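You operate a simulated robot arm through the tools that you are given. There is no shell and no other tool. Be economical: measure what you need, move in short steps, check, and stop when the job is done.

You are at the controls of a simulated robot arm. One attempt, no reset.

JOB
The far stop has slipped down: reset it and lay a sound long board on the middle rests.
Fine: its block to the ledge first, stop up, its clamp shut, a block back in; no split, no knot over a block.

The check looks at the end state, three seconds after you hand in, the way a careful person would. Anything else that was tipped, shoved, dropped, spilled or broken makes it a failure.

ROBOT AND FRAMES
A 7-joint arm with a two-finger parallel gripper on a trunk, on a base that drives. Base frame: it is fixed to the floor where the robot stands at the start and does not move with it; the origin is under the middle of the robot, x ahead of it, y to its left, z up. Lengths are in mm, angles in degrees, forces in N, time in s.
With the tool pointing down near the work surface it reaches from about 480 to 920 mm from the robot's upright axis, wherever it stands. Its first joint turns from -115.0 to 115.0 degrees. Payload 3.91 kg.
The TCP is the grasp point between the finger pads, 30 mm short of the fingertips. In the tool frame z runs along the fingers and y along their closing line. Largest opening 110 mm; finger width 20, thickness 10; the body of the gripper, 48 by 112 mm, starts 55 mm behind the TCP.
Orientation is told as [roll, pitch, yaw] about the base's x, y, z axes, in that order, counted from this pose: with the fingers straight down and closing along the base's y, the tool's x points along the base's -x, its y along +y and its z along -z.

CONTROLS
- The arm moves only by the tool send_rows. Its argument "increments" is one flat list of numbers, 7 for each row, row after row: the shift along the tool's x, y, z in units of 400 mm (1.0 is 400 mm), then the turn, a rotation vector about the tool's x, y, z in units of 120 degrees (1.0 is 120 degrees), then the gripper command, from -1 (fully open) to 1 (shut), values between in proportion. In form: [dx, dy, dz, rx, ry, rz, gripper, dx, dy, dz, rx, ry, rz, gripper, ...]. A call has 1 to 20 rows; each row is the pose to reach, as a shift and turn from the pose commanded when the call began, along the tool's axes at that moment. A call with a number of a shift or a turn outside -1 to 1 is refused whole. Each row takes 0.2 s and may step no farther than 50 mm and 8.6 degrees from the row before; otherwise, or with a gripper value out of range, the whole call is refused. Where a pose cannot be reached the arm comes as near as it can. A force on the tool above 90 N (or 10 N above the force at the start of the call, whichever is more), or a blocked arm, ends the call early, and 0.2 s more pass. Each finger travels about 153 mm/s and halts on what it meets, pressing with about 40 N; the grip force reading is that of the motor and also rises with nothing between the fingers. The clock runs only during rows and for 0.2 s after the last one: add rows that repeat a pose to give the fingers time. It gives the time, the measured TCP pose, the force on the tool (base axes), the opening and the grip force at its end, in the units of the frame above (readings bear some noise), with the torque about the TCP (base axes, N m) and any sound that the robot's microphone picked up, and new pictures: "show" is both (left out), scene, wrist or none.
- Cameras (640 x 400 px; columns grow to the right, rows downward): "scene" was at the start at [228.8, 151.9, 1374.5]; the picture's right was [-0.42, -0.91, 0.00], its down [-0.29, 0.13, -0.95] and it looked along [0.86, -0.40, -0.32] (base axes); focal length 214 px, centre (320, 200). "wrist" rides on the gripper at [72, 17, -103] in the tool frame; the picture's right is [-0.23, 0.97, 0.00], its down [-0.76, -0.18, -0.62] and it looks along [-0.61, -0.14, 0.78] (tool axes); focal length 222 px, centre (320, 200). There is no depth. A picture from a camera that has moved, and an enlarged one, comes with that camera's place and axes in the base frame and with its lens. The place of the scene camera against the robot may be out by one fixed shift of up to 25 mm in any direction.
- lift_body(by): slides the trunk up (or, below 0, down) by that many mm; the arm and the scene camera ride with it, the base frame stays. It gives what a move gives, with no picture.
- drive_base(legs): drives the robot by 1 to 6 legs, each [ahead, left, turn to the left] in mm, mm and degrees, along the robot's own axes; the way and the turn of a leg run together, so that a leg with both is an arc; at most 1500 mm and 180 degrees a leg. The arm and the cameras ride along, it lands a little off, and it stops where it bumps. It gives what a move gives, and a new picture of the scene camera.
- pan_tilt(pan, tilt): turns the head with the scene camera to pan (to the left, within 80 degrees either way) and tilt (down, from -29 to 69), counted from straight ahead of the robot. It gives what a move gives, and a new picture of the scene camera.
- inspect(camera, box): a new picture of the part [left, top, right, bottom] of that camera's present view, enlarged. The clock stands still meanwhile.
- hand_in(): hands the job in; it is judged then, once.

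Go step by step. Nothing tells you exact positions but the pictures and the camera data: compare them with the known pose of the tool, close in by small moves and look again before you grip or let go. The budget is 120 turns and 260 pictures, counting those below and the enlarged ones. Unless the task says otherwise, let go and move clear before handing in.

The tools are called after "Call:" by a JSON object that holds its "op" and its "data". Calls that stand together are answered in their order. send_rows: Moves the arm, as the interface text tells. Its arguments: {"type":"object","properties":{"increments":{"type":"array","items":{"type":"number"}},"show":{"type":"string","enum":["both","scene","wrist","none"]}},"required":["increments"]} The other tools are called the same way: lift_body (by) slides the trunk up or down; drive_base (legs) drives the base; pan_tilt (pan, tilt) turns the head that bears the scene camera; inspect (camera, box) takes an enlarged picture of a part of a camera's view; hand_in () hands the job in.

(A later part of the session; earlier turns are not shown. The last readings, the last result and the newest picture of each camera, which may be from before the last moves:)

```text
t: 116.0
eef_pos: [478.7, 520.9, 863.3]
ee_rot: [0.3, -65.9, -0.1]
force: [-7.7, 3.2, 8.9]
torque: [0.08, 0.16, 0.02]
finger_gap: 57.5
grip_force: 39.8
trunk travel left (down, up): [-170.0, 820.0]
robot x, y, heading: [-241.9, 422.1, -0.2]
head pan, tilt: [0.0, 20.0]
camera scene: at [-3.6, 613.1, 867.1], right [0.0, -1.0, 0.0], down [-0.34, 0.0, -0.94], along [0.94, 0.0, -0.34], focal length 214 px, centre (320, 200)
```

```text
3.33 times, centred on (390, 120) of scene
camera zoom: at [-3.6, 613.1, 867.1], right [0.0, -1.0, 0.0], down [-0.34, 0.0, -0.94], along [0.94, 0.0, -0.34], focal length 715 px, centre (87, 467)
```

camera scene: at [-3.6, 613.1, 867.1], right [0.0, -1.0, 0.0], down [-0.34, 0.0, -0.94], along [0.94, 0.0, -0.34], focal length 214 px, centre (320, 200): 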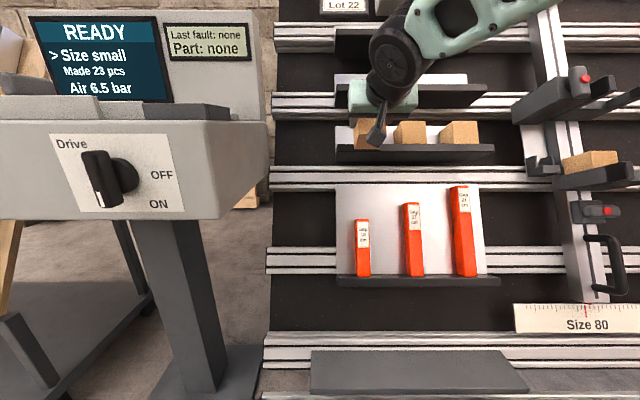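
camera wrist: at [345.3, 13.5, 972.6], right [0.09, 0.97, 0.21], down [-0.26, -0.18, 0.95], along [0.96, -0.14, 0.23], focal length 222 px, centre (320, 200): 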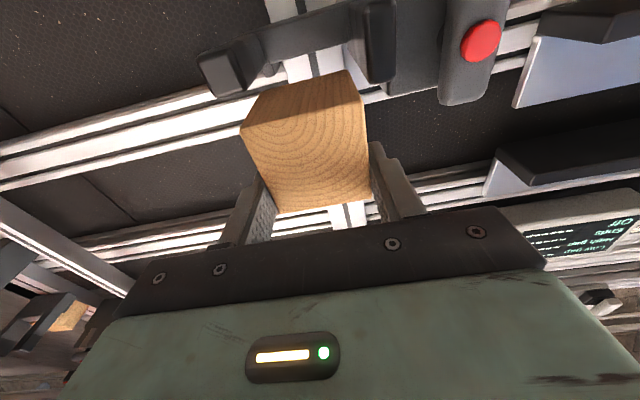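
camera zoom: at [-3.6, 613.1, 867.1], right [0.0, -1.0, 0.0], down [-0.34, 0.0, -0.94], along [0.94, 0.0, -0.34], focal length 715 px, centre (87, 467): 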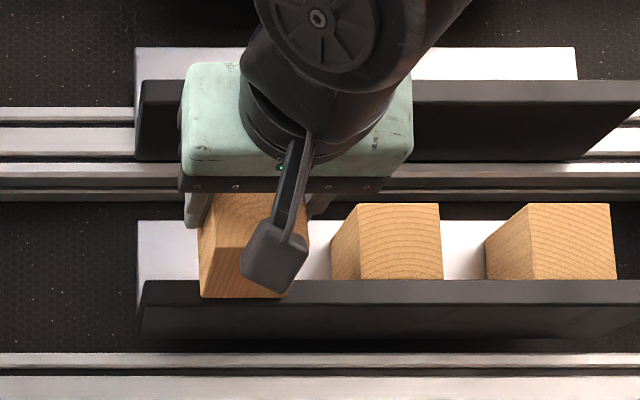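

The block's lower back edge touches the ledge front lightly. I back off a hair, raise ~18 mm, and go in.

Call:
{"op": "send_rows", "data": {"increments": [0, 0, -0.015, 0, 0, 0, 0.2, -0.045, 0, -0.015, 0, 0, 0, 0.2, -0.045, 0, 0.03, 0, 0, 0, 0.2, -0.045, 0, 0.09, 0, 0, 0, 0.2, -0.045, 0, 0.12, 0, 0, 0, 0.2]}}

Call:
{"op": "inspect", "data": {"camera": "scene", "box": [300, 60, 480, 180]}}

```text
t: 117.2
eef_pos: [531.4, 521.3, 859.1]
ee_rot: [0.3, -65.9, -0.2]
force: [1.8, -0.7, 0.3]
torque: [0.0, -0.02, 0.01]
finger_gap: 57.1
grip_force: 40.2
trunk travel left (down, up): [-170.0, 820.0]
robot x, y, heading: [-242.3, 418.3, 0.2]
head pan, tilt: [0.0, 20.0]
camera scene: at [-3.1, 613.1, 866.9], right [0.0, -1.0, 0.0], down [-0.34, 0.0, -0.94], along [0.94, 0.0, -0.34], focal length 214 px, centre (320, 200)
camera wrist: at [406.6, 538.4, 835.1], right [0.09, 0.97, 0.21], down [-0.26, -0.18, 0.95], along [0.96, -0.14, 0.23], focal length 222 px, centre (320, 200)
```

scene: 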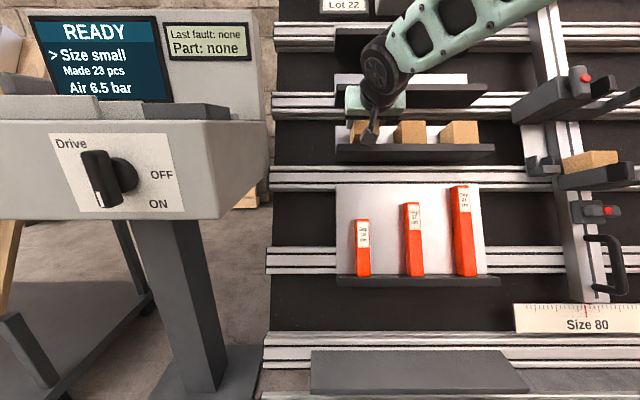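
wrist: 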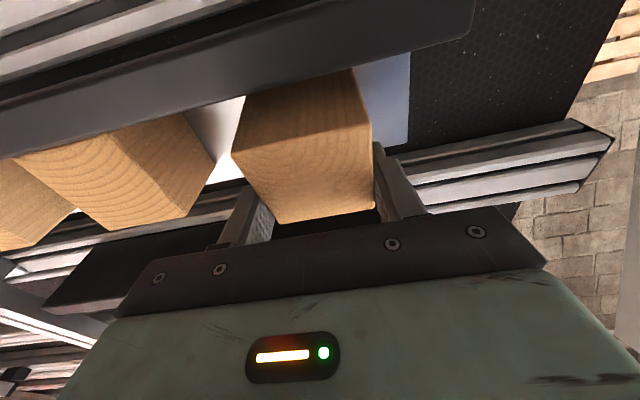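

```text
3.33 times, centred on (390, 120) of scene
camera zoom: at [-3.1, 613.1, 866.9], right [0.0, -1.0, 0.0], down [-0.34, 0.0, -0.94], along [0.94, 0.0, -0.34], focal length 715 px, centre (87, 467)
```

zoom: 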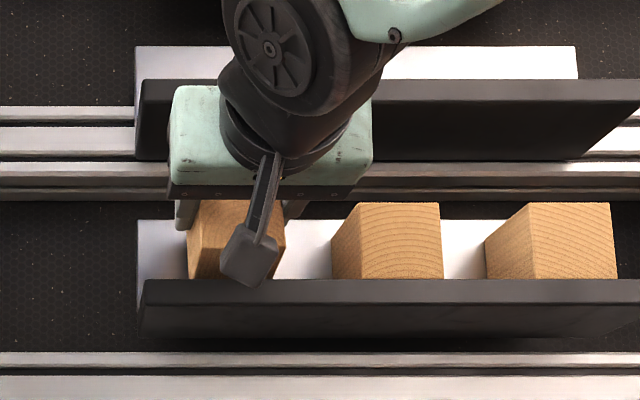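

Call:
{"op": "send_rows", "data": {"increments": [0, 0, 0.02, 0, 0, 0, 0.2, 0.02, 0, 0.025, 0, 0, 0, 0.2], "show": "none"}}

Call:
{"op": "send_rows", "data": {"increments": [0.007, 0, 0, 0, 0, 0, 0.2, 0.014, 0, 0, 0, 0, 0, 0.2], "show": "none"}}

Call:
{"op": "inspect", "data": {"camera": "scene", "box": [300, 60, 480, 180]}}

Call:
{"op": "inspect", "data": {"camera": "wrist", "box": [160, 40, 480, 240]}}

```text
t: 117.8
eef_pos: [537.5, 520.0, 851.6]
ee_rot: [0.6, -66.2, -0.3]
force: [-18.0, -0.5, 20.1]
torque: [-0.26, -0.63, -0.24]
finger_gap: 57.4
grip_force: 40.2
trunk travel left (down, up): [-170.0, 820.0]
robot x, y, heading: [-240.6, 423.5, 0.1]
head pan, tilt: [0.0, 20.0]
```

```text
t: 118.3
eef_pos: [536.3, 521.2, 845.8]
ee_rot: [0.5, -66.4, -0.3]
force: [6.0, 2.1, 31.3]
torque: [-0.03, -0.73, 0.14]
finger_gap: 57.2
grip_force: 39.8
trunk travel left (down, up): [-170.0, 820.0]
robot x, y, heading: [-241.1, 421.0, -0.1]
head pan, tilt: [0.0, 20.0]
```

```text
3.33 times, centred on (390, 120) of scene
camera zoom: at [-3.6, 613.1, 867.3], right [0.0, -1.0, 0.0], down [-0.34, 0.0, -0.94], along [0.94, 0.0, -0.34], focal length 715 px, centre (87, 467)
```

zoom: 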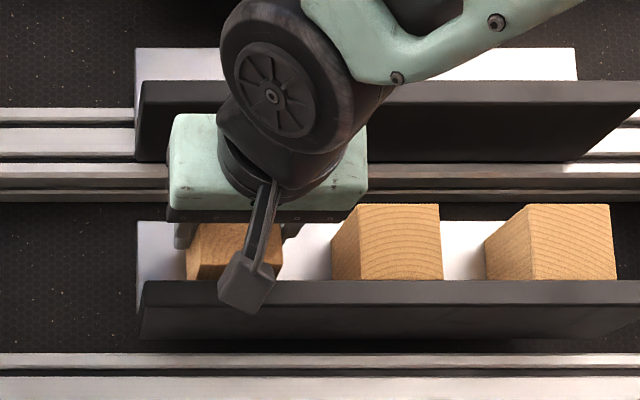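

```text
2.00 times, centred on (320, 140) of wrist
camera zoom: at [410.2, 538.0, 821.5], right [0.09, 0.97, 0.21], down [-0.26, -0.18, 0.95], along [0.96, -0.14, 0.24], focal length 444 px, centre (320, 320)
```

zoom: 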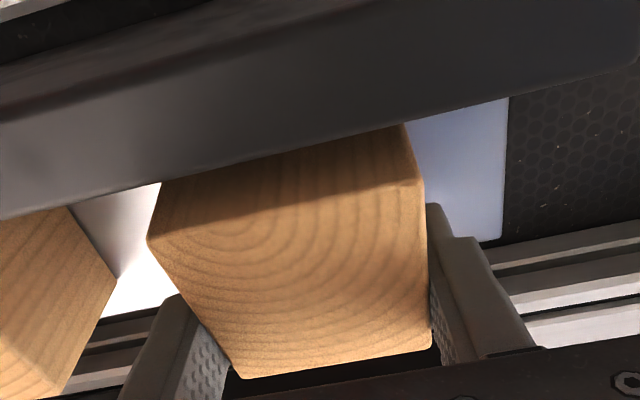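

The block sits on the ledge against its back plate (31 N up). I open and withdraw.

Call:
{"op": "send_rows", "data": {"increments": [-0.01, 0, 0, 0, 0, 0, 0.2, -0.01, 0, 0, 0, 0, 0, -0.3, -0.01, 0, 0, 0, 0, 0, -0.3, -0.01, 0, -0.1, 0, 0, 0, -0.3, -0.01, 0, -0.2, 0, 0, 0, -0.3, -0.01, 0, -0.3, 0, 0, 0, -0.3, -0.01, 0, -0.3, 0, 0, 0, -0.3]}}

Call:
{"op": "inspect", "data": {"camera": "scene", "box": [300, 60, 480, 180]}}

```text
t: 120.0
eef_pos: [426.5, 518.6, 895.5]
ee_rot: [0.3, -65.9, -0.2]
force: [0.1, 0.0, 0.4]
torque: [-0.01, 0.02, 0.0]
finger_gap: 71.5
grip_force: 0.1
trunk travel left (down, up): [-170.0, 820.0]
robot x, y, heading: [-236.4, 423.2, 0.1]
head pan, tilt: [0.0, 20.0]
camera scene: at [-3.1, 613.1, 866.9], right [0.0, -1.0, 0.0], down [-0.34, 0.0, -0.94], along [0.94, 0.0, -0.34], focal length 214 px, centre (320, 200)
camera wrist: at [301.5, 537.2, 871.1], right [0.09, 0.97, 0.21], down [-0.26, -0.18, 0.95], along [0.96, -0.14, 0.23], focal length 222 px, centre (320, 200)
```

scene: 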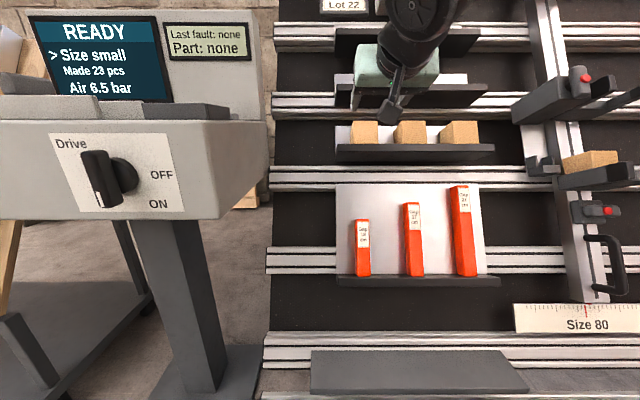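
wrist: 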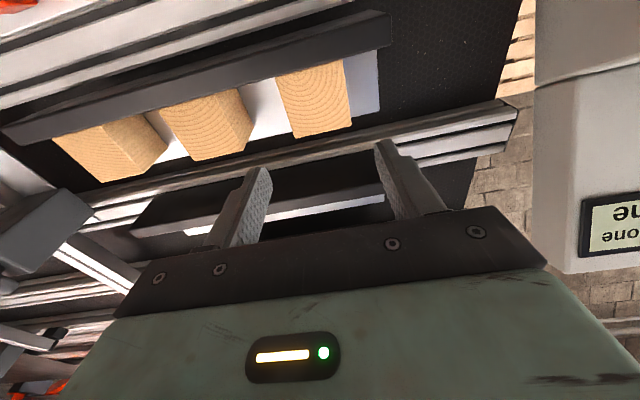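

```text
3.33 times, centred on (390, 120) of scene
camera zoom: at [-3.1, 613.1, 866.9], right [0.0, -1.0, 0.0], down [-0.34, 0.0, -0.94], along [0.94, 0.0, -0.34], focal length 715 px, centre (87, 467)
```

zoom: 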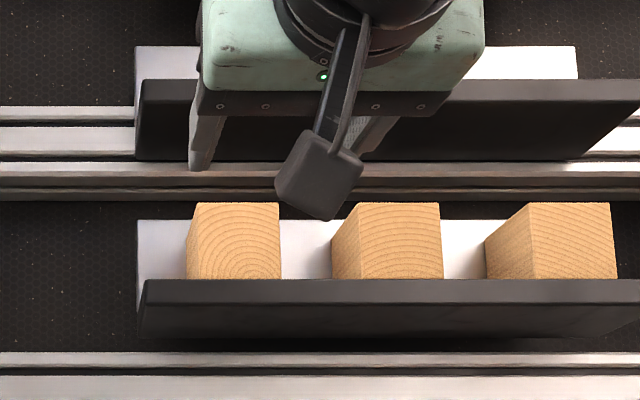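

The block is on the ledge. Next the lever: its red knob is at about (494, 99, 940). I raise the trunk and drive back in front of it.

Call:
{"op": "lift_body", "data": {"by": 85}}

Call:
{"op": "drive_base", "data": {"legs": [[-30, -420, 0]]}}

Call:
{"op": "inspect", "data": {"camera": "wrist", "box": [0, 0, 640, 400]}}

```text
t: 121.2
eef_pos: [426.6, 520.0, 979.7]
ee_rot: [0.2, -66.0, -0.1]
force: [0.1, -0.2, 0.8]
torque: [-0.01, 0.03, -0.05]
finger_gap: 71.6
grip_force: 0.1
trunk travel left (down, up): [-255.0, 735.0]
robot x, y, heading: [-237.7, 420.1, -0.1]
head pan, tilt: [0.0, 20.0]
```

```text
t: 123.7
eef_pos: [396.3, 102.6, 980.6]
ee_rot: [0.2, -66.0, 0.0]
force: [-0.1, -0.5, -0.5]
torque: [-0.01, 0.03, 0.04]
finger_gap: 71.4
grip_force: 0.0
trunk travel left (down, up): [-255.0, 735.0]
robot x, y, heading: [-272.9, 3.7, 0.1]
head pan, tilt: [0.0, 20.0]
camera scene: at [-33.2, 195.4, 951.9], right [0.0, -1.0, 0.0], down [-0.34, 0.0, -0.94], along [0.94, 0.0, -0.34], focal length 214 px, centre (320, 200)
```

scene: 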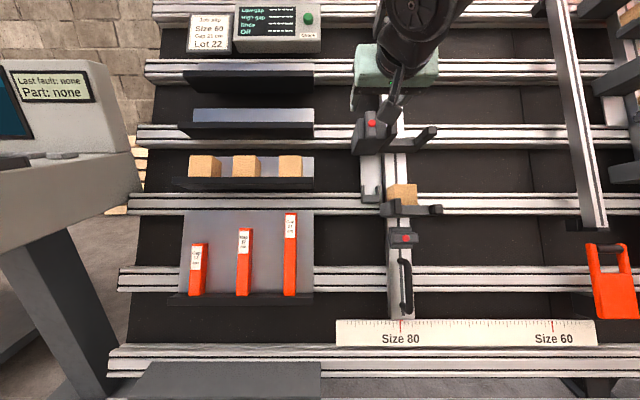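

```text
1.00 times, centred on (320, 200) of wrist (not enlarged: the box is as wide or as high as the picture)
camera zoom: at [271.7, 120.4, 956.2], right [0.09, 0.97, 0.21], down [-0.26, -0.18, 0.95], along [0.96, -0.14, 0.23], focal length 222 px, centre (320, 200)
```

zoom: 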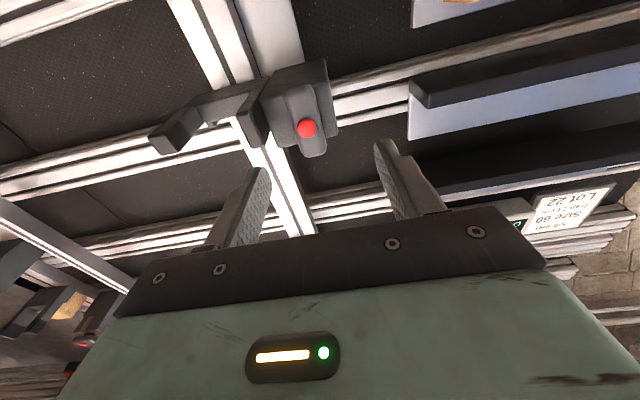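

The lever knob is at about (494, 91, 936), level with my axis. I shift 11 mm right and approach.

Call:
{"op": "send_rows", "data": {"increments": [0, -0.0145, 0.07, 0, 0, 0, -0.3, 0, -0.029, 0.14, 0, 0, 0, -0.3, 0, -0.029, 0.18, 0, 0, 0, -0.3], "show": "none"}}

Call:
{"op": "inspect", "data": {"camera": "wrist", "box": [160, 40, 480, 240]}}

Call:
{"op": "inspect", "data": {"camera": "scene", "box": [330, 50, 470, 150]}}

```text
t: 124.5
eef_pos: [458.2, 92.3, 956.8]
ee_rot: [0.0, -66.2, 0.4]
force: [-80.7, -6.7, 38.7]
torque: [-1.93, 0.68, -3.84]
finger_gap: 74.6
grip_force: 3.2
trunk travel left (down, up): [-255.0, 735.0]
robot x, y, heading: [-273.2, 4.9, 0.1]
head pan, tilt: [0.0, 20.0]
```

```text
2.00 times, centred on (320, 140) of wrist
camera zoom: at [332.4, 109.5, 932.5], right [0.09, 0.97, 0.21], down [-0.26, -0.18, 0.95], along [0.96, -0.14, 0.24], focal length 444 px, centre (320, 320)
```

zoom: 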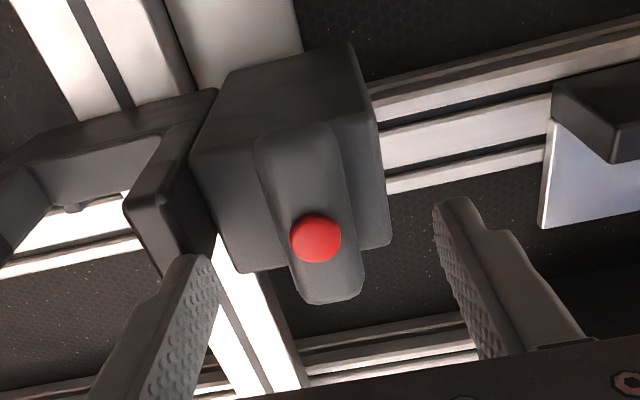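

```text
4.00 times, centred on (400, 100) of scene
camera zoom: at [-38.0, 195.0, 954.0], right [0.0, -1.0, 0.0], down [-0.34, 0.0, -0.94], along [0.94, 0.0, -0.34], focal length 858 px, centre (0, 600)
```

zoom: 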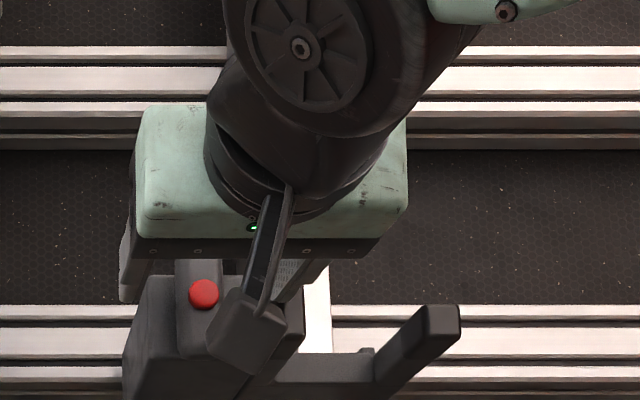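

The right finger touched the rest's arm tip. I back off, narrow the fingers to 40 mm so they fit between arm and lever, and look again.

Call:
{"op": "send_rows", "data": {"increments": [0, 0, -0.04, 0, 0, 0, 0.27, 0, 0, -0.04, 0, 0, 0, 0.27, 0, 0, -0.04, 0, 0, 0, 0.27], "show": "none"}}

Call:
{"op": "inspect", "data": {"camera": "wrist", "box": [160, 40, 480, 240]}}

Call:
{"op": "inspect", "data": {"camera": "scene", "box": [330, 50, 470, 150]}}

```text
t: 125.3
eef_pos: [447.4, 91.9, 957.3]
ee_rot: [0.3, -65.9, 0.0]
force: [-0.7, -0.5, 0.1]
torque: [0.0, 0.01, 0.01]
finger_gap: 40.1
grip_force: 0.0
trunk travel left (down, up): [-255.0, 735.0]
robot x, y, heading: [-272.7, 2.3, -0.0]
head pan, tilt: [0.0, 20.0]
```

```text
2.00 times, centred on (320, 140) of wrist
camera zoom: at [323.0, 109.0, 933.2], right [0.09, 0.97, 0.21], down [-0.26, -0.18, 0.95], along [0.96, -0.14, 0.23], focal length 444 px, centre (320, 320)
```

zoom: 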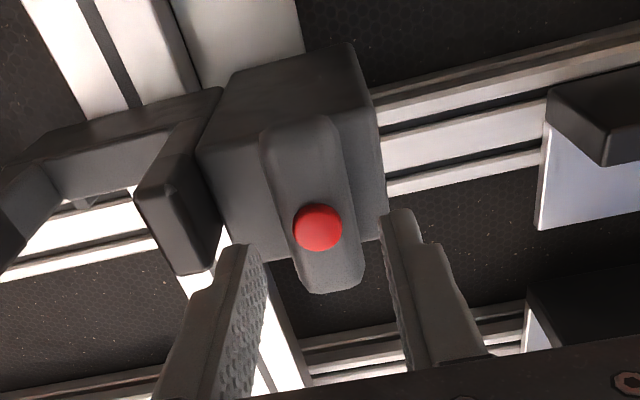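

```text
4.00 times, centred on (400, 100) of scene
camera zoom: at [-32.8, 195.5, 951.9], right [0.0, -1.0, 0.0], down [-0.34, 0.0, -0.94], along [0.94, 0.0, -0.34], focal length 858 px, centre (0, 600)
```

zoom: 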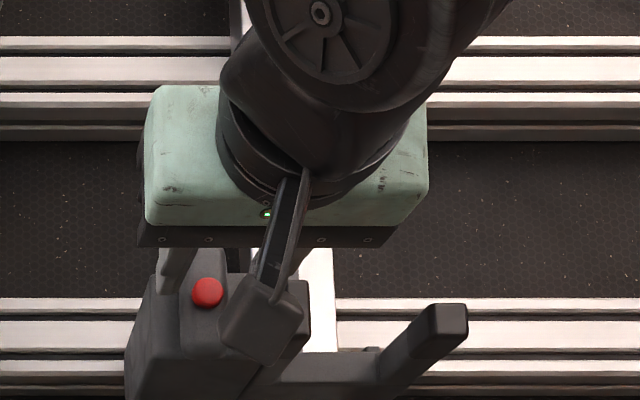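

Aligned on the lever. I advance 28 mm and check for contact.

Call:
{"op": "send_rows", "data": {"increments": [0, -0.003, 0.025, 0, 0, 0, 0.27, 0, -0.003, 0.05, 0, 0, 0, 0.27, 0, -0.003, 0.07, 0, 0, 0, 0.27], "show": "none"}}

Call:
{"op": "inspect", "data": {"camera": "wrist", "box": [160, 40, 480, 240]}}

```text
t: 126.1
eef_pos: [473.3, 90.6, 945.5]
ee_rot: [0.2, -66.0, 0.0]
force: [-0.2, -0.2, -0.5]
torque: [0.0, -0.02, 0.01]
finger_gap: 40.2
grip_force: 0.0
trunk travel left (down, up): [-255.0, 735.0]
robot x, y, heading: [-272.3, 1.4, 0.1]
head pan, tilt: [0.0, 20.0]
```

```text
2.00 times, centred on (320, 140) of wrist
camera zoom: at [348.8, 107.8, 921.8], right [0.09, 0.97, 0.21], down [-0.26, -0.18, 0.95], along [0.96, -0.14, 0.23], focal length 444 px, centre (320, 320)
```

zoom: 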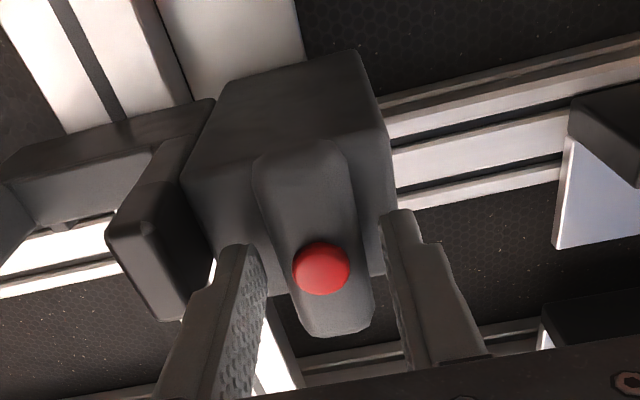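

Free still. A bit deeper, then close on the lever.

Call:
{"op": "send_rows", "data": {"increments": [0, 0, 0.015, 0, 0, 0, 0.27, 0, 0, 0.02, 0, 0, 0, 0.27, 0, 0, 0.02, 0, 0, 0, 0.7, 0, 0, 0.02, 0, 0, 0, 0.7]}}

```text
t: 127.1
eef_pos: [480.5, 92.2, 942.8]
ee_rot: [0.2, -66.0, 0.1]
force: [-8.1, 2.7, 4.7]
torque: [-0.19, 0.52, -0.19]
finger_gap: 27.6
grip_force: 44.8
trunk travel left (down, up): [-255.0, 735.0]
robot x, y, heading: [-273.7, 3.6, 0.1]
head pan, tilt: [0.0, 20.0]
camera scene: at [-33.6, 195.5, 952.1], right [0.0, -1.0, 0.0], down [-0.34, 0.0, -0.94], along [0.94, 0.0, -0.34], focal length 214 px, centre (320, 200)
camera wrist: at [355.6, 108.3, 918.8], right [0.09, 0.97, 0.21], down [-0.26, -0.18, 0.95], along [0.96, -0.14, 0.23], focal length 222 px, centre (320, 200)
```

scene: 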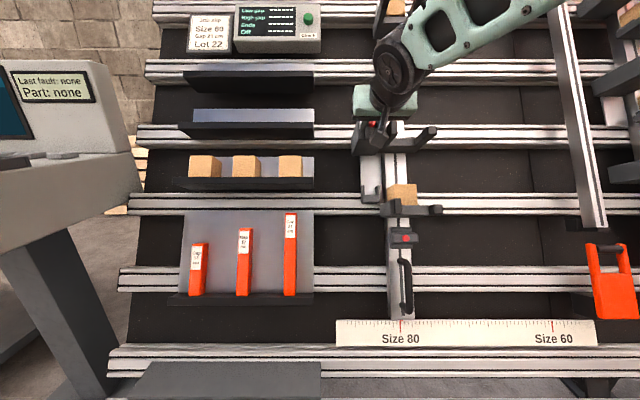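
wrist: 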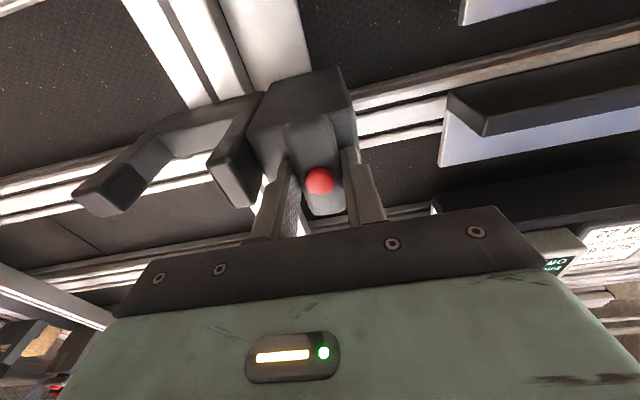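

Lever gripped. I try lifting along the column by 20 mm and read the force.

Call:
{"op": "send_rows", "data": {"increments": [-0.02, 0, 0, 0, 0, 0, 0.9, -0.035, 0, 0, 0, 0, 0, 0.9, -0.05, 0, 0, 0, 0, 0, 0.9]}}

```text
t: 127.9
eef_pos: [489.2, 90.6, 960.2]
ee_rot: [0.2, -65.8, 0.1]
force: [3.6, 5.2, -9.8]
torque: [0.0, -0.16, 0.13]
finger_gap: 27.9
grip_force: 45.1
trunk travel left (down, up): [-255.0, 735.0]
robot x, y, heading: [-271.3, 6.8, -0.1]
head pan, tilt: [0.0, 20.0]
camera scene: at [-32.7, 195.6, 951.7], right [0.0, -1.0, 0.0], down [-0.34, 0.0, -0.94], along [0.94, 0.0, -0.34], focal length 214 px, centre (320, 200)
camera wrist: at [364.5, 108.4, 935.9], right [0.09, 0.97, 0.21], down [-0.26, -0.18, 0.95], along [0.96, -0.14, 0.23], focal length 222 px, centre (320, 200)
```

scene: 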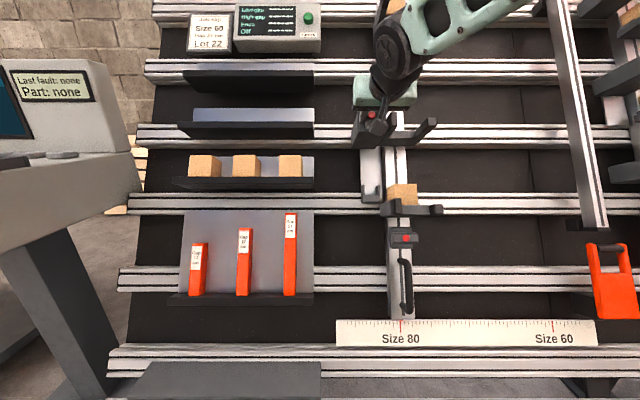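
wrist: 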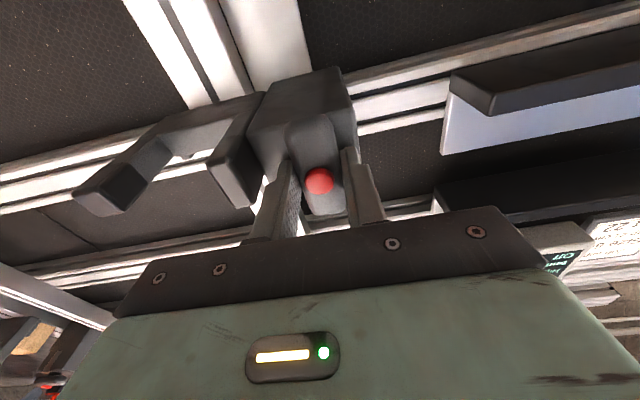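

The stop slides up with the lever, about 10 N of drag. I lift on to 86 mm total.

Call:
{"op": "send_rows", "data": {"increments": [-0.03, 0, 0, 0, 0, 0, 0.9, -0.06, 0, 0, 0, 0, 0, 0.9, -0.09, 0, 0, 0, 0, 0, 0.9, -0.12, 0, 0, 0, 0, 0, 0.9, -0.15, 0, 0, 0, 0, 0, 0.9, -0.165, 0, 0, 0, 0, 0, 0.9, -0.165, 0, 0, 0, 0, 0, 0.9], "show": "wrist"}}

Call:
{"op": "pan_tilt", "data": {"pan": -35, "tilt": 0}}

```text
t: 129.5
eef_pos: [516.8, 91.2, 1019.2]
ee_rot: [0.1, -65.7, 0.0]
force: [23.6, 5.6, -17.9]
torque: [-0.13, 0.72, 0.03]
finger_gap: 27.9
grip_force: 44.8
trunk travel left (down, up): [-255.0, 735.0]
robot x, y, heading: [-269.4, 7.9, -0.3]
head pan, tilt: [0.0, 20.0]
camera wrist: at [392.0, 108.3, 995.9], right [0.09, 0.97, 0.21], down [-0.25, -0.18, 0.95], along [0.96, -0.14, 0.23], focal length 222 px, centre (320, 200)
```

wrist: 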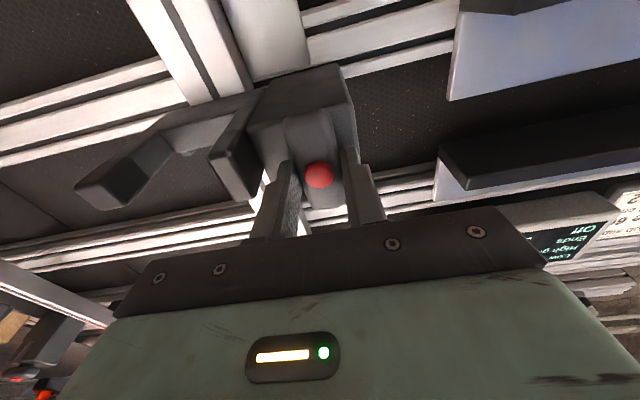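

```text
t: 130.6
eef_pos: [517.0, 91.7, 1019.1]
ee_rot: [0.1, -65.8, 0.0]
force: [24.8, 3.5, -18.1]
torque: [-0.16, 0.55, -0.04]
finger_gap: 27.6
grip_force: 45.5
trunk travel left (down, up): [-255.0, 735.0]
robot x, y, heading: [-267.7, 3.2, 0.2]
head pan, tilt: [-35.0, 0.0]
camera scene: at [-51.0, 144.0, 983.8], right [-0.57, -0.82, 0.0], down [0.0, 0.0, -1.0], along [0.82, -0.57, 0.0], focal length 214 px, centre (320, 200)
```

scene: 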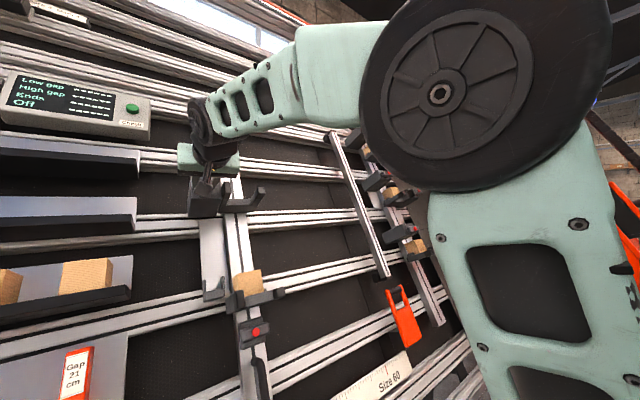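

Call:
{"op": "inspect", "data": {"camera": "scene", "box": [170, 150, 290, 230]}}

Call:
{"op": "inspect", "data": {"camera": "scene", "box": [340, 150, 440, 270]}}

Call:
{"op": "inspect", "data": {"camera": "scene", "box": [180, 230, 300, 330]}}

```text
5.00 times, centred on (230, 190) of scene
camera zoom: at [-51.0, 144.0, 983.8], right [-0.57, -0.82, 0.0], down [0.0, 0.0, -1.0], along [0.82, -0.57, 0.0], focal length 1072 px, centre (770, 250)
```

zoom: 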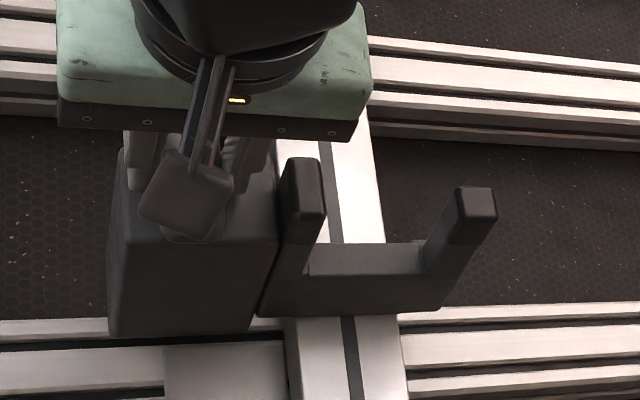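

```text
3.33 times, centred on (390, 210) of scene
camera zoom: at [-51.0, 144.0, 983.8], right [-0.57, -0.82, 0.0], down [0.0, 0.0, -1.0], along [0.82, -0.57, 0.0], focal length 715 px, centre (87, 167)
```

zoom: 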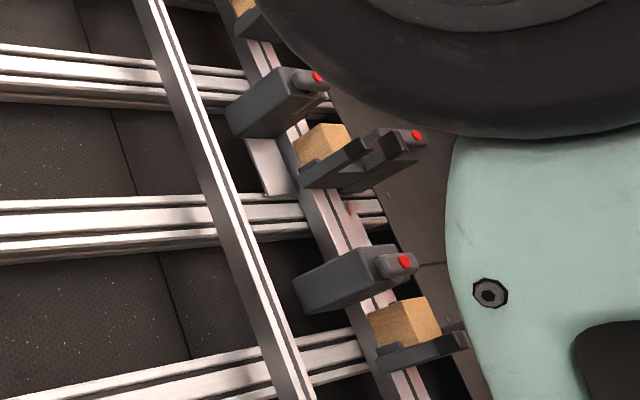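

```text
4.00 times, centred on (240, 280) of scene
camera zoom: at [-51.0, 144.0, 983.8], right [-0.57, -0.82, 0.0], down [0.0, 0.0, -1.0], along [0.82, -0.57, 0.0], focal length 858 px, centre (640, -120)
```

zoom: 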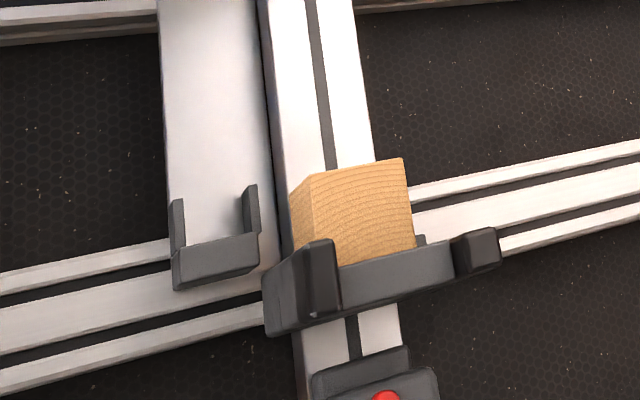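

The stop follows without slipping on the lever. By my measures it lacks a few mm, so I raise 5 mm more and then try turning the lever clockwise 17°, watching the torque.

Call:
{"op": "send_rows", "data": {"increments": [-0.006, 0, 0.003, 0, 0, 0, 0.9, -0.0125, 0, 0.005, 0, 0, 0, 0.9, -0.0125, 0, 0.005, 0, 0, 0, 0.9], "show": "none"}}

Call:
{"op": "send_rows", "data": {"increments": [0, 0, 0, 0, 0, 0.07, 0.9, 0, 0, 0, 0, 0, 0.14, 0.9], "show": "wrist"}}

```text
t: 131.3
eef_pos: [519.8, 91.5, 1024.3]
ee_rot: [0.3, -65.8, 0.0]
force: [7.2, 2.2, -8.8]
torque: [-0.14, 1.4, -0.18]
finger_gap: 27.9
grip_force: 44.7
trunk travel left (down, up): [-255.0, 735.0]
robot x, y, heading: [-269.6, 1.8, 0.1]
head pan, tilt: [-35.0, 0.0]
```

```text
t: 131.9
eef_pos: [520.0, 89.3, 1026.2]
ee_rot: [33.3, -60.9, -36.7]
force: [1.8, -2.4, -6.0]
torque: [-0.7, -0.5, -1.1]
finger_gap: 27.6
grip_force: 45.3
trunk travel left (down, up): [-255.0, 735.0]
robot x, y, heading: [-272.7, 2.0, 0.1]
head pan, tilt: [-35.0, 0.0]
camera wrist: at [398.1, 127.5, 1008.8], right [0.2, 0.87, 0.46], down [-0.29, -0.39, 0.87], along [0.93, -0.31, 0.17], focal length 222 px, centre (320, 200)
```

wrist: 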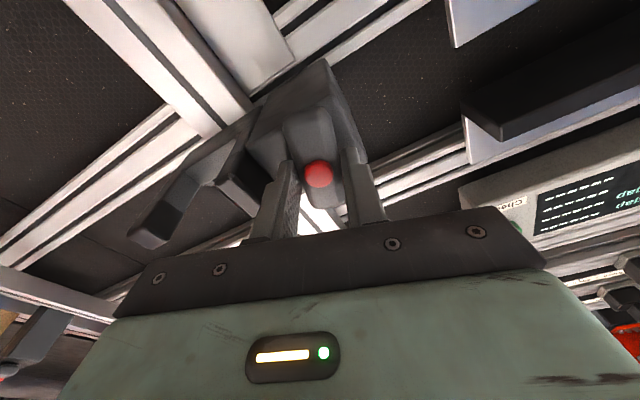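

The lever turns with me at little torque. I continue to 90°.

Call:
{"op": "send_rows", "data": {"increments": [0, 0, 0, 0, 0, 0.07, 0.9, 0, 0, 0, 0, 0, 0.14, 0.9, 0, 0, 0, 0, 0, 0.21, 0.9, 0, 0, 0, 0, 0, 0.28, 0.9, 0, 0, 0, 0, 0, 0.35, 0.9, 0, 0, 0, 0, 0, 0.42, 0.9, 0, 0, 0, 0, 0, 0.49, 0.9, 0, 0, 0, 0, 0, 0.56, 0.9, 0, 0, 0, 0, 0, 0.61, 0.9, 0, 0, 0, 0, 0, 0.61, 0.9], "show": "wrist"}}

```text
t: 134.2
eef_pos: [519.0, 89.0, 1023.4]
ee_rot: [65.3, 0.1, -89.9]
force: [-22.3, -17.9, -23.1]
torque: [-0.66, 1.27, -0.66]
finger_gap: 28.7
grip_force: 44.9
trunk travel left (down, up): [-255.0, 735.0]
robot x, y, heading: [-267.4, 8.0, 0.1]
head pan, tilt: [-35.0, 0.0]
camera wrist: at [431.2, 162.2, 1080.5], right [0.41, -0.23, 0.88], down [-0.64, -0.76, 0.1], along [0.65, -0.61, -0.46], focal length 222 px, centre (320, 200)
```

wrist: 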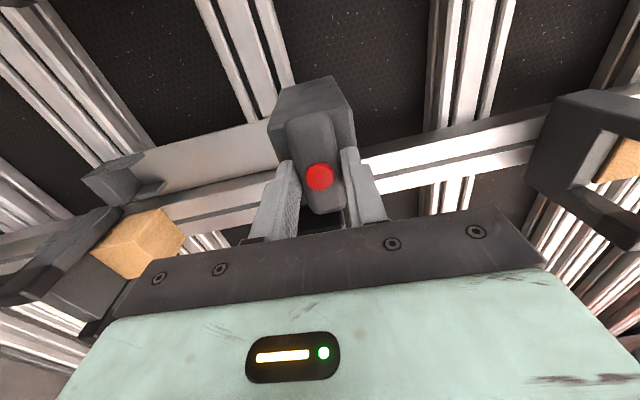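

Lever is horizontal like the shut ones. I release, retreat and check that the stop stays.

Call:
{"op": "send_rows", "data": {"increments": [0, 0, 0, 0, 0, 0, 0.3, 0, 0, 0, 0, 0, 0, 0.2, 0, 0, -0.1, 0, 0, 0, 0.2, 0, 0, -0.2, 0, 0, 0, 0.2, 0, 0, -0.3, 0, 0, 0, 0.2]}}

Call:
{"op": "inspect", "data": {"camera": "scene", "box": [160, 130, 290, 230]}}

```text
t: 135.3
eef_pos: [409.2, 90.8, 1075.1]
ee_rot: [65.8, 0.1, -89.9]
force: [0.0, 0.9, 0.6]
torque: [-0.01, -0.01, -0.01]
finger_gap: 44.0
grip_force: 0.0
trunk travel left (down, up): [-255.0, 735.0]
robot x, y, heading: [-271.0, 2.7, 0.1]
head pan, tilt: [-35.0, 0.0]
camera scene: at [-52.4, 143.7, 984.2], right [-0.57, -0.82, 0.0], down [0.0, 0.0, -1.0], along [0.82, -0.57, 0.0], focal length 214 px, centre (320, 200)
camera wrist: at [320.8, 163.8, 1132.1], right [0.4, -0.23, 0.89], down [-0.64, -0.76, 0.09], along [0.66, -0.6, -0.45], focal length 222 px, centre (320, 200)
```

scene: 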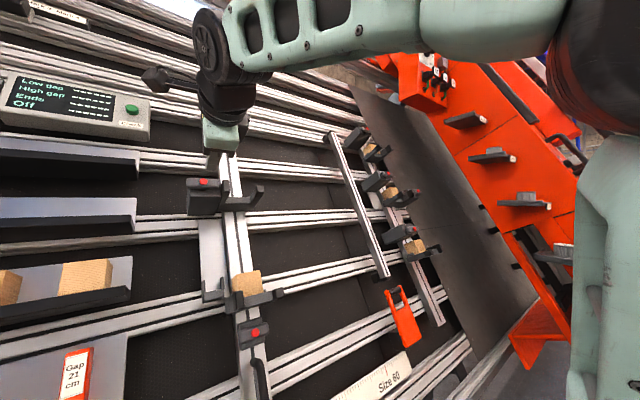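
wrist: 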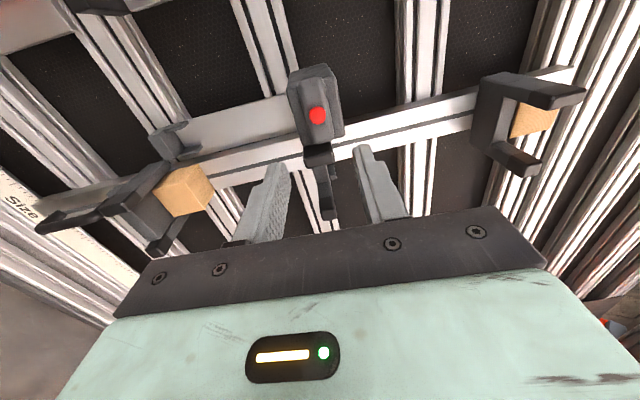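

```text
4.00 times, centred on (225, 180) of scene
camera zoom: at [-52.4, 143.7, 984.2], right [-0.57, -0.82, 0.0], down [0.0, 0.0, -1.0], along [0.82, -0.57, 0.0], focal length 858 px, centre (700, 280)
```

zoom: 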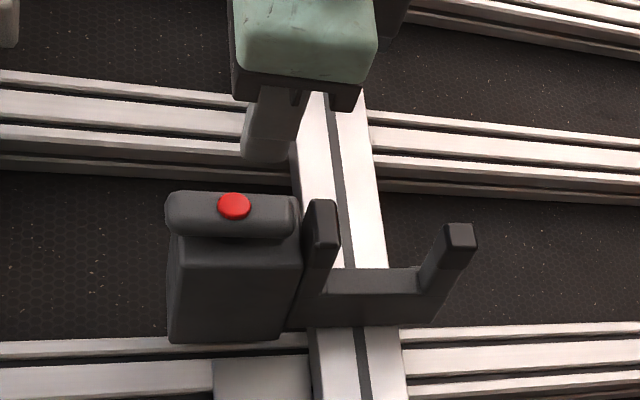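

The stop holds with its clamp shut. I now use the Check station to measure the gaps: trunk up, and over to its button.

Call:
{"op": "lift_body", "data": {"by": 170}}

Call:
{"op": "drive_base", "data": {"legs": [[0, 155, 0], [170, 0, 0]]}}

Call:
{"op": "send_rows", "data": {"increments": [0, 0, 0, 0, 0, 0, 0.8, 0, 0, 0, 0, 0, 0, 0.95], "show": "wrist"}}

Call:
{"op": "pan_tilt", "data": {"pan": 15, "tilt": 10}}

```text
t: 137.3
eef_pos: [409.3, 91.5, 1244.6]
ee_rot: [65.9, 0.2, -89.8]
force: [0.2, -0.3, -1.2]
torque: [-0.02, 0.02, 0.01]
finger_gap: 44.2
grip_force: 0.0
trunk travel left (down, up): [-425.0, 565.0]
robot x, y, heading: [-268.0, 5.9, 0.1]
head pan, tilt: [-35.0, 0.0]
```

```text
t: 139.7
eef_pos: [577.6, 246.5, 1244.9]
ee_rot: [65.9, 0.1, -89.9]
force: [-0.2, -0.2, -0.2]
torque: [0.0, -0.02, 0.0]
finger_gap: 44.2
grip_force: 0.1
trunk travel left (down, up): [-425.0, 565.0]
robot x, y, heading: [-101.4, 159.7, -0.2]
head pan, tilt: [-35.0, 0.0]
camera scene: at [116.0, 298.5, 1154.2], right [-0.57, -0.82, 0.0], down [0.0, 0.0, -1.0], along [0.82, -0.57, 0.0], focal length 214 px, centre (320, 200)
```

scene: 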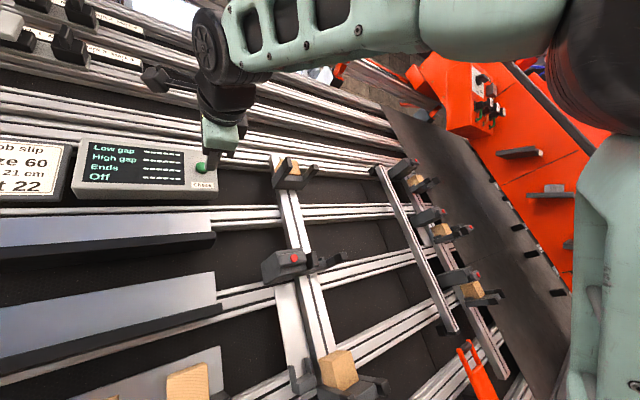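

```text
t: 140.3
eef_pos: [578.0, 246.4, 1244.6]
ee_rot: [65.9, 0.1, -89.8]
force: [0.4, 0.2, 0.3]
torque: [0.0, 0.01, 0.01]
finger_gap: 2.7
grip_force: 0.0
trunk travel left (down, up): [-425.0, 565.0]
robot x, y, heading: [-100.3, 155.3, 0.1]
head pan, tilt: [-35.0, 0.0]
camera wrist: at [489.2, 318.9, 1302.1], right [0.4, -0.23, 0.89], down [-0.64, -0.76, 0.09], along [0.66, -0.6, -0.45], focal length 222 px, centre (320, 200)
```

wrist: 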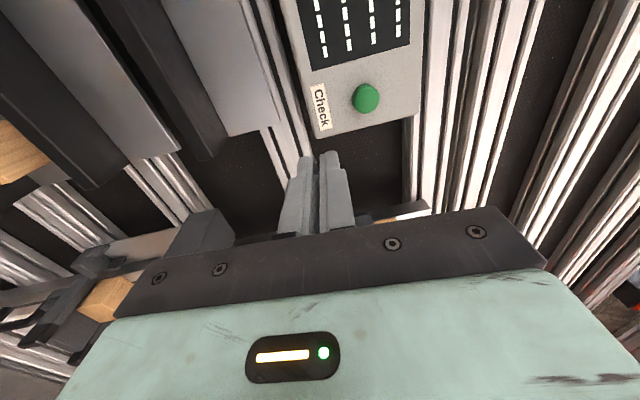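

```text
t: 141.5
eef_pos: [579.0, 245.8, 1243.9]
ee_rot: [65.9, 0.1, -89.9]
force: [0.1, 0.3, 1.1]
torque: [0.0, 0.02, 0.02]
finger_gap: 3.2
grip_force: 0.2
trunk travel left (down, up): [-425.0, 565.0]
robot x, y, heading: [-97.6, 159.5, 0.1]
head pan, tilt: [15.0, 10.0]
camera scene: at [132.0, 374.1, 1138.2], right [0.26, -0.97, 0.0], down [-0.17, -0.04, -0.98], along [0.95, 0.25, -0.17], focal length 214 px, centre (320, 200)
```

scene: 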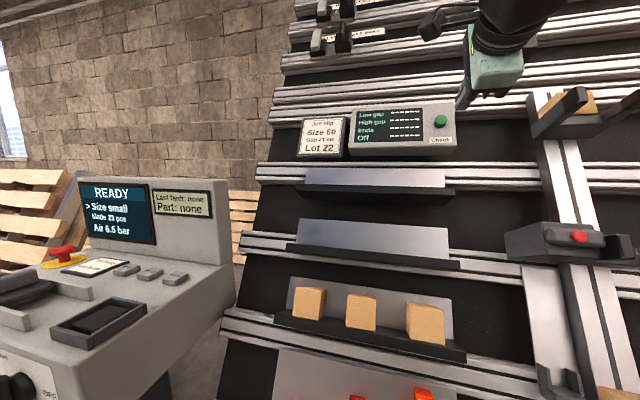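

Call:
{"op": "send_rows", "data": {"increments": [0, 0.066, 0.05, 0, 0, 0, 0.95, -0.005, 0.133, 0.1, 0, 0, 0, 0.95, -0.005, 0.133, 0.15, 0, 0, 0, 0.95], "show": "wrist"}}

Call:
{"op": "drive_base", "data": {"legs": [[40, 0, 0]]}}

Call:
{"op": "inspect", "data": {"camera": "wrist", "box": [160, 0, 480, 200]}}

```text
t: 142.3
eef_pos: [654.3, 245.2, 1270.0]
ee_rot: [65.9, 0.2, -89.8]
force: [0.4, -0.2, -0.4]
torque: [0.02, 0.0, -0.01]
finger_gap: 2.8
grip_force: 0.1
trunk travel left (down, up): [-425.0, 565.0]
robot x, y, heading: [-102.1, 157.9, 0.1]
head pan, tilt: [15.0, 10.0]
camera wrist: at [565.1, 317.8, 1326.6], right [0.4, -0.23, 0.89], down [-0.64, -0.76, 0.09], along [0.66, -0.6, -0.45], focal length 222 px, centre (320, 200)
```

wrist: 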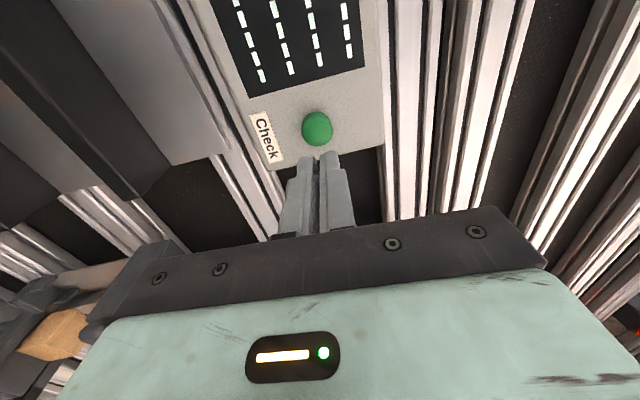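

```text
t: 143.2
eef_pos: [694.2, 243.2, 1268.8]
ee_rot: [66.0, 0.2, -89.8]
force: [-0.6, -0.2, 0.0]
torque: [0.0, 0.04, 0.0]
finger_gap: 3.1
grip_force: 0.0
trunk travel left (down, up): [-425.0, 565.0]
robot x, y, heading: [-62.3, 158.2, -0.2]
head pan, tilt: [15.0, 10.0]
camera scene: at [172.4, 374.1, 1138.2], right [0.26, -0.97, 0.0], down [-0.17, -0.04, -0.98], along [0.95, 0.26, -0.17], focal length 214 px, centre (320, 200)
```

scene: 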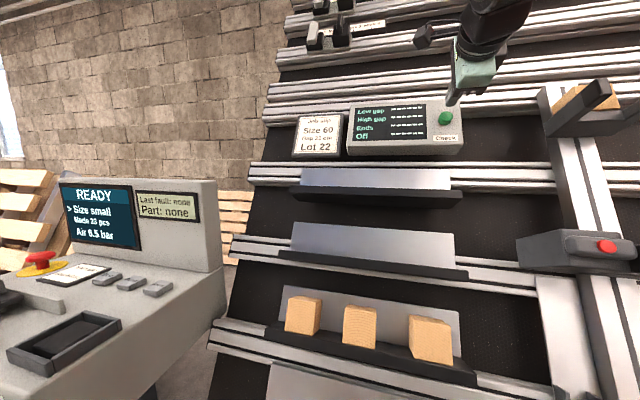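

```text
2.00 times, centred on (320, 100) of wrist
camera zoom: at [605.6, 317.1, 1326.4], right [0.4, -0.23, 0.89], down [-0.64, -0.76, 0.09], along [0.66, -0.6, -0.45], focal length 444 px, centre (320, 400)
```

zoom: 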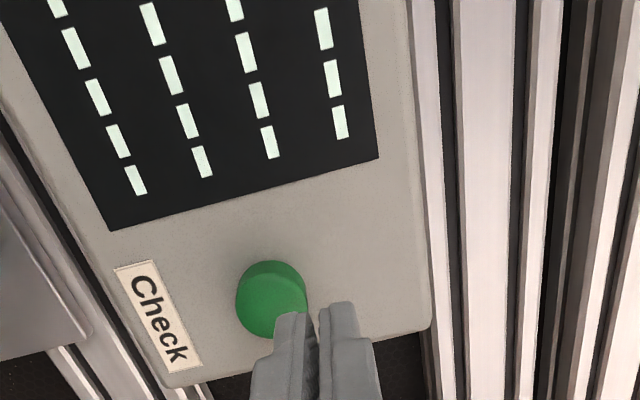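

Call:
{"op": "send_rows", "data": {"increments": [0, -0.047, 0, 0, 0, 0, 0.95, 0, -0.047, 0.03, 0, 0, 0, 0.95, 0, -0.047, 0.05, 0, 0, 0, 0.95, 0, -0.047, 0.065, 0, 0, 0, 0.95, 0, -0.047, 0.08, 0, 0, 0, 0.95], "show": "wrist"}}

Call:
{"op": "inspect", "data": {"camera": "scene", "box": [280, 80, 480, 180]}}

```text
t: 144.4
eef_pos: [712.3, 245.1, 1240.8]
ee_rot: [66.0, 0.2, -89.9]
force: [-30.9, -2.3, 7.4]
torque: [-0.17, 0.32, 0.02]
finger_gap: 5.7
grip_force: 3.0
trunk travel left (down, up): [-425.0, 565.0]
robot x, y, heading: [-61.5, 160.5, -0.2]
head pan, tilt: [15.0, 10.0]
camera wrist: at [624.1, 316.8, 1298.2], right [0.4, -0.23, 0.89], down [-0.64, -0.76, 0.09], along [0.66, -0.6, -0.45], focal length 222 px, centre (320, 200)
```

wrist: 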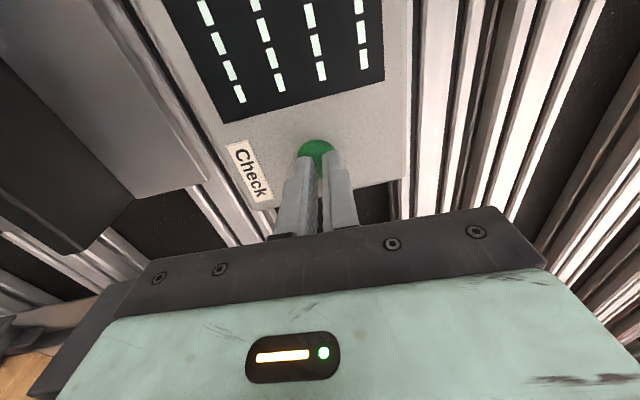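

```text
3.20 times, centred on (380, 130) of scene
camera zoom: at [170.1, 373.9, 1138.8], right [0.26, -0.97, 0.0], down [-0.17, -0.04, -0.99], along [0.95, 0.26, -0.17], focal length 686 px, centre (128, 424)
```

zoom: 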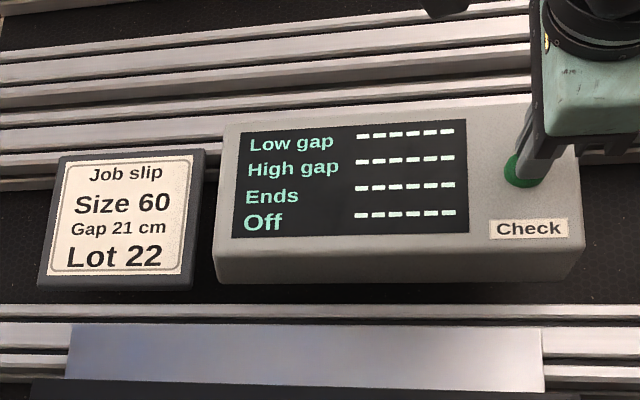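

Call:
{"op": "send_rows", "data": {"increments": [0, 0.004, 0.008, 0, 0, 0, 0.95, 0, 0.004, 0.015, 0, 0, 0, 0.95, 0, 0.004, 0.015, 0, 0, 0, 0.95], "show": "none"}}

Call:
{"op": "inspect", "data": {"camera": "scene", "box": [280, 80, 480, 180]}}

```text
t: 145.2
eef_pos: [716.8, 244.3, 1241.7]
ee_rot: [66.1, 0.2, -89.7]
force: [-68.8, -6.0, 14.0]
torque: [-0.24, 0.98, -0.04]
finger_gap: 10.8
grip_force: 8.3
trunk travel left (down, up): [-425.0, 565.0]
robot x, y, heading: [-61.4, 159.3, -0.1]
head pan, tilt: [15.0, 10.0]
```

```text
3.20 times, centred on (380, 130) of scene
camera zoom: at [168.0, 373.7, 1139.3], right [0.26, -0.97, 0.0], down [-0.16, -0.04, -0.99], along [0.95, 0.26, -0.17], focal length 686 px, centre (128, 424)
```

zoom: 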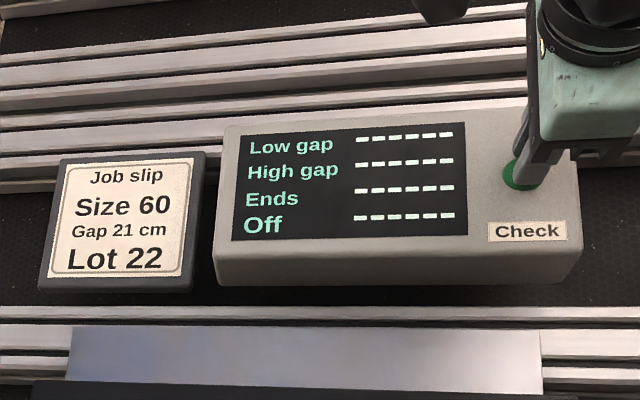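

Call:
{"op": "send_rows", "data": {"increments": [0, 0, -0.03, 0, 0, 0, 1, 0, 0, -0.1, 0, 0, 0, 1, 0, 0, -0.1, 0, 0, 0, 1], "show": "none"}}

Call:
{"op": "inspect", "data": {"camera": "scene", "box": [280, 80, 480, 180]}}

Call:
{"op": "inspect", "data": {"camera": "wrist", "box": [160, 0, 480, 200]}}

```text
t: 146.0
eef_pos: [685.5, 245.0, 1254.3]
ee_rot: [65.9, 0.1, -89.9]
force: [0.0, -0.3, 0.0]
torque: [-0.01, -0.01, -0.04]
finger_gap: 0.1
grip_force: 37.8
trunk travel left (down, up): [-425.0, 565.0]
robot x, y, heading: [-58.3, 155.8, -0.0]
head pan, tilt: [15.0, 10.0]
```

```text
3.20 times, centred on (380, 130) of scene
camera zoom: at [172.9, 374.1, 1138.2], right [0.26, -0.97, 0.0], down [-0.17, -0.04, -0.98], along [0.95, 0.26, -0.17], focal length 686 px, centre (128, 424)
```

zoom: 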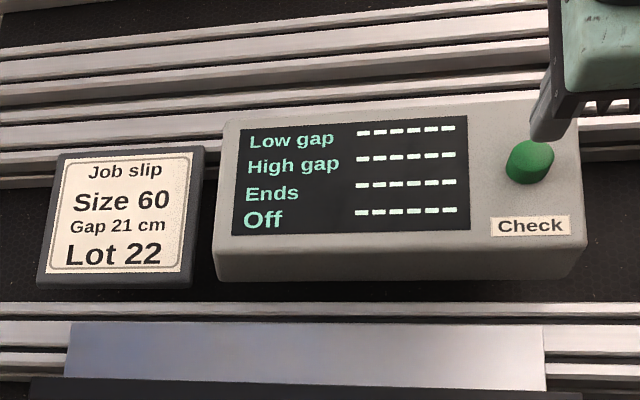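

```text
2.00 times, centred on (320, 100) of wrist
camera zoom: at [597.4, 317.6, 1311.7], right [0.4, -0.23, 0.89], down [-0.64, -0.76, 0.09], along [0.66, -0.61, -0.45], focal length 444 px, centre (320, 400)
```

zoom: 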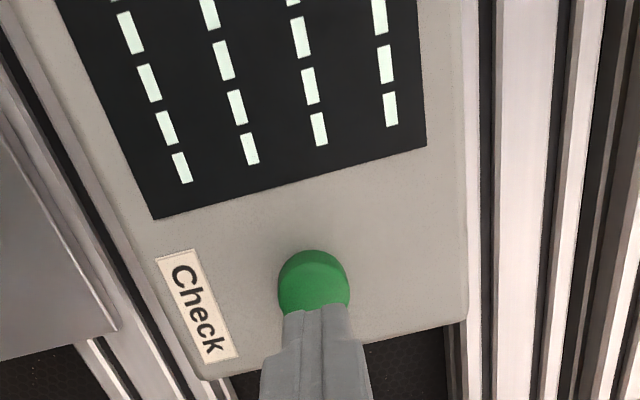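

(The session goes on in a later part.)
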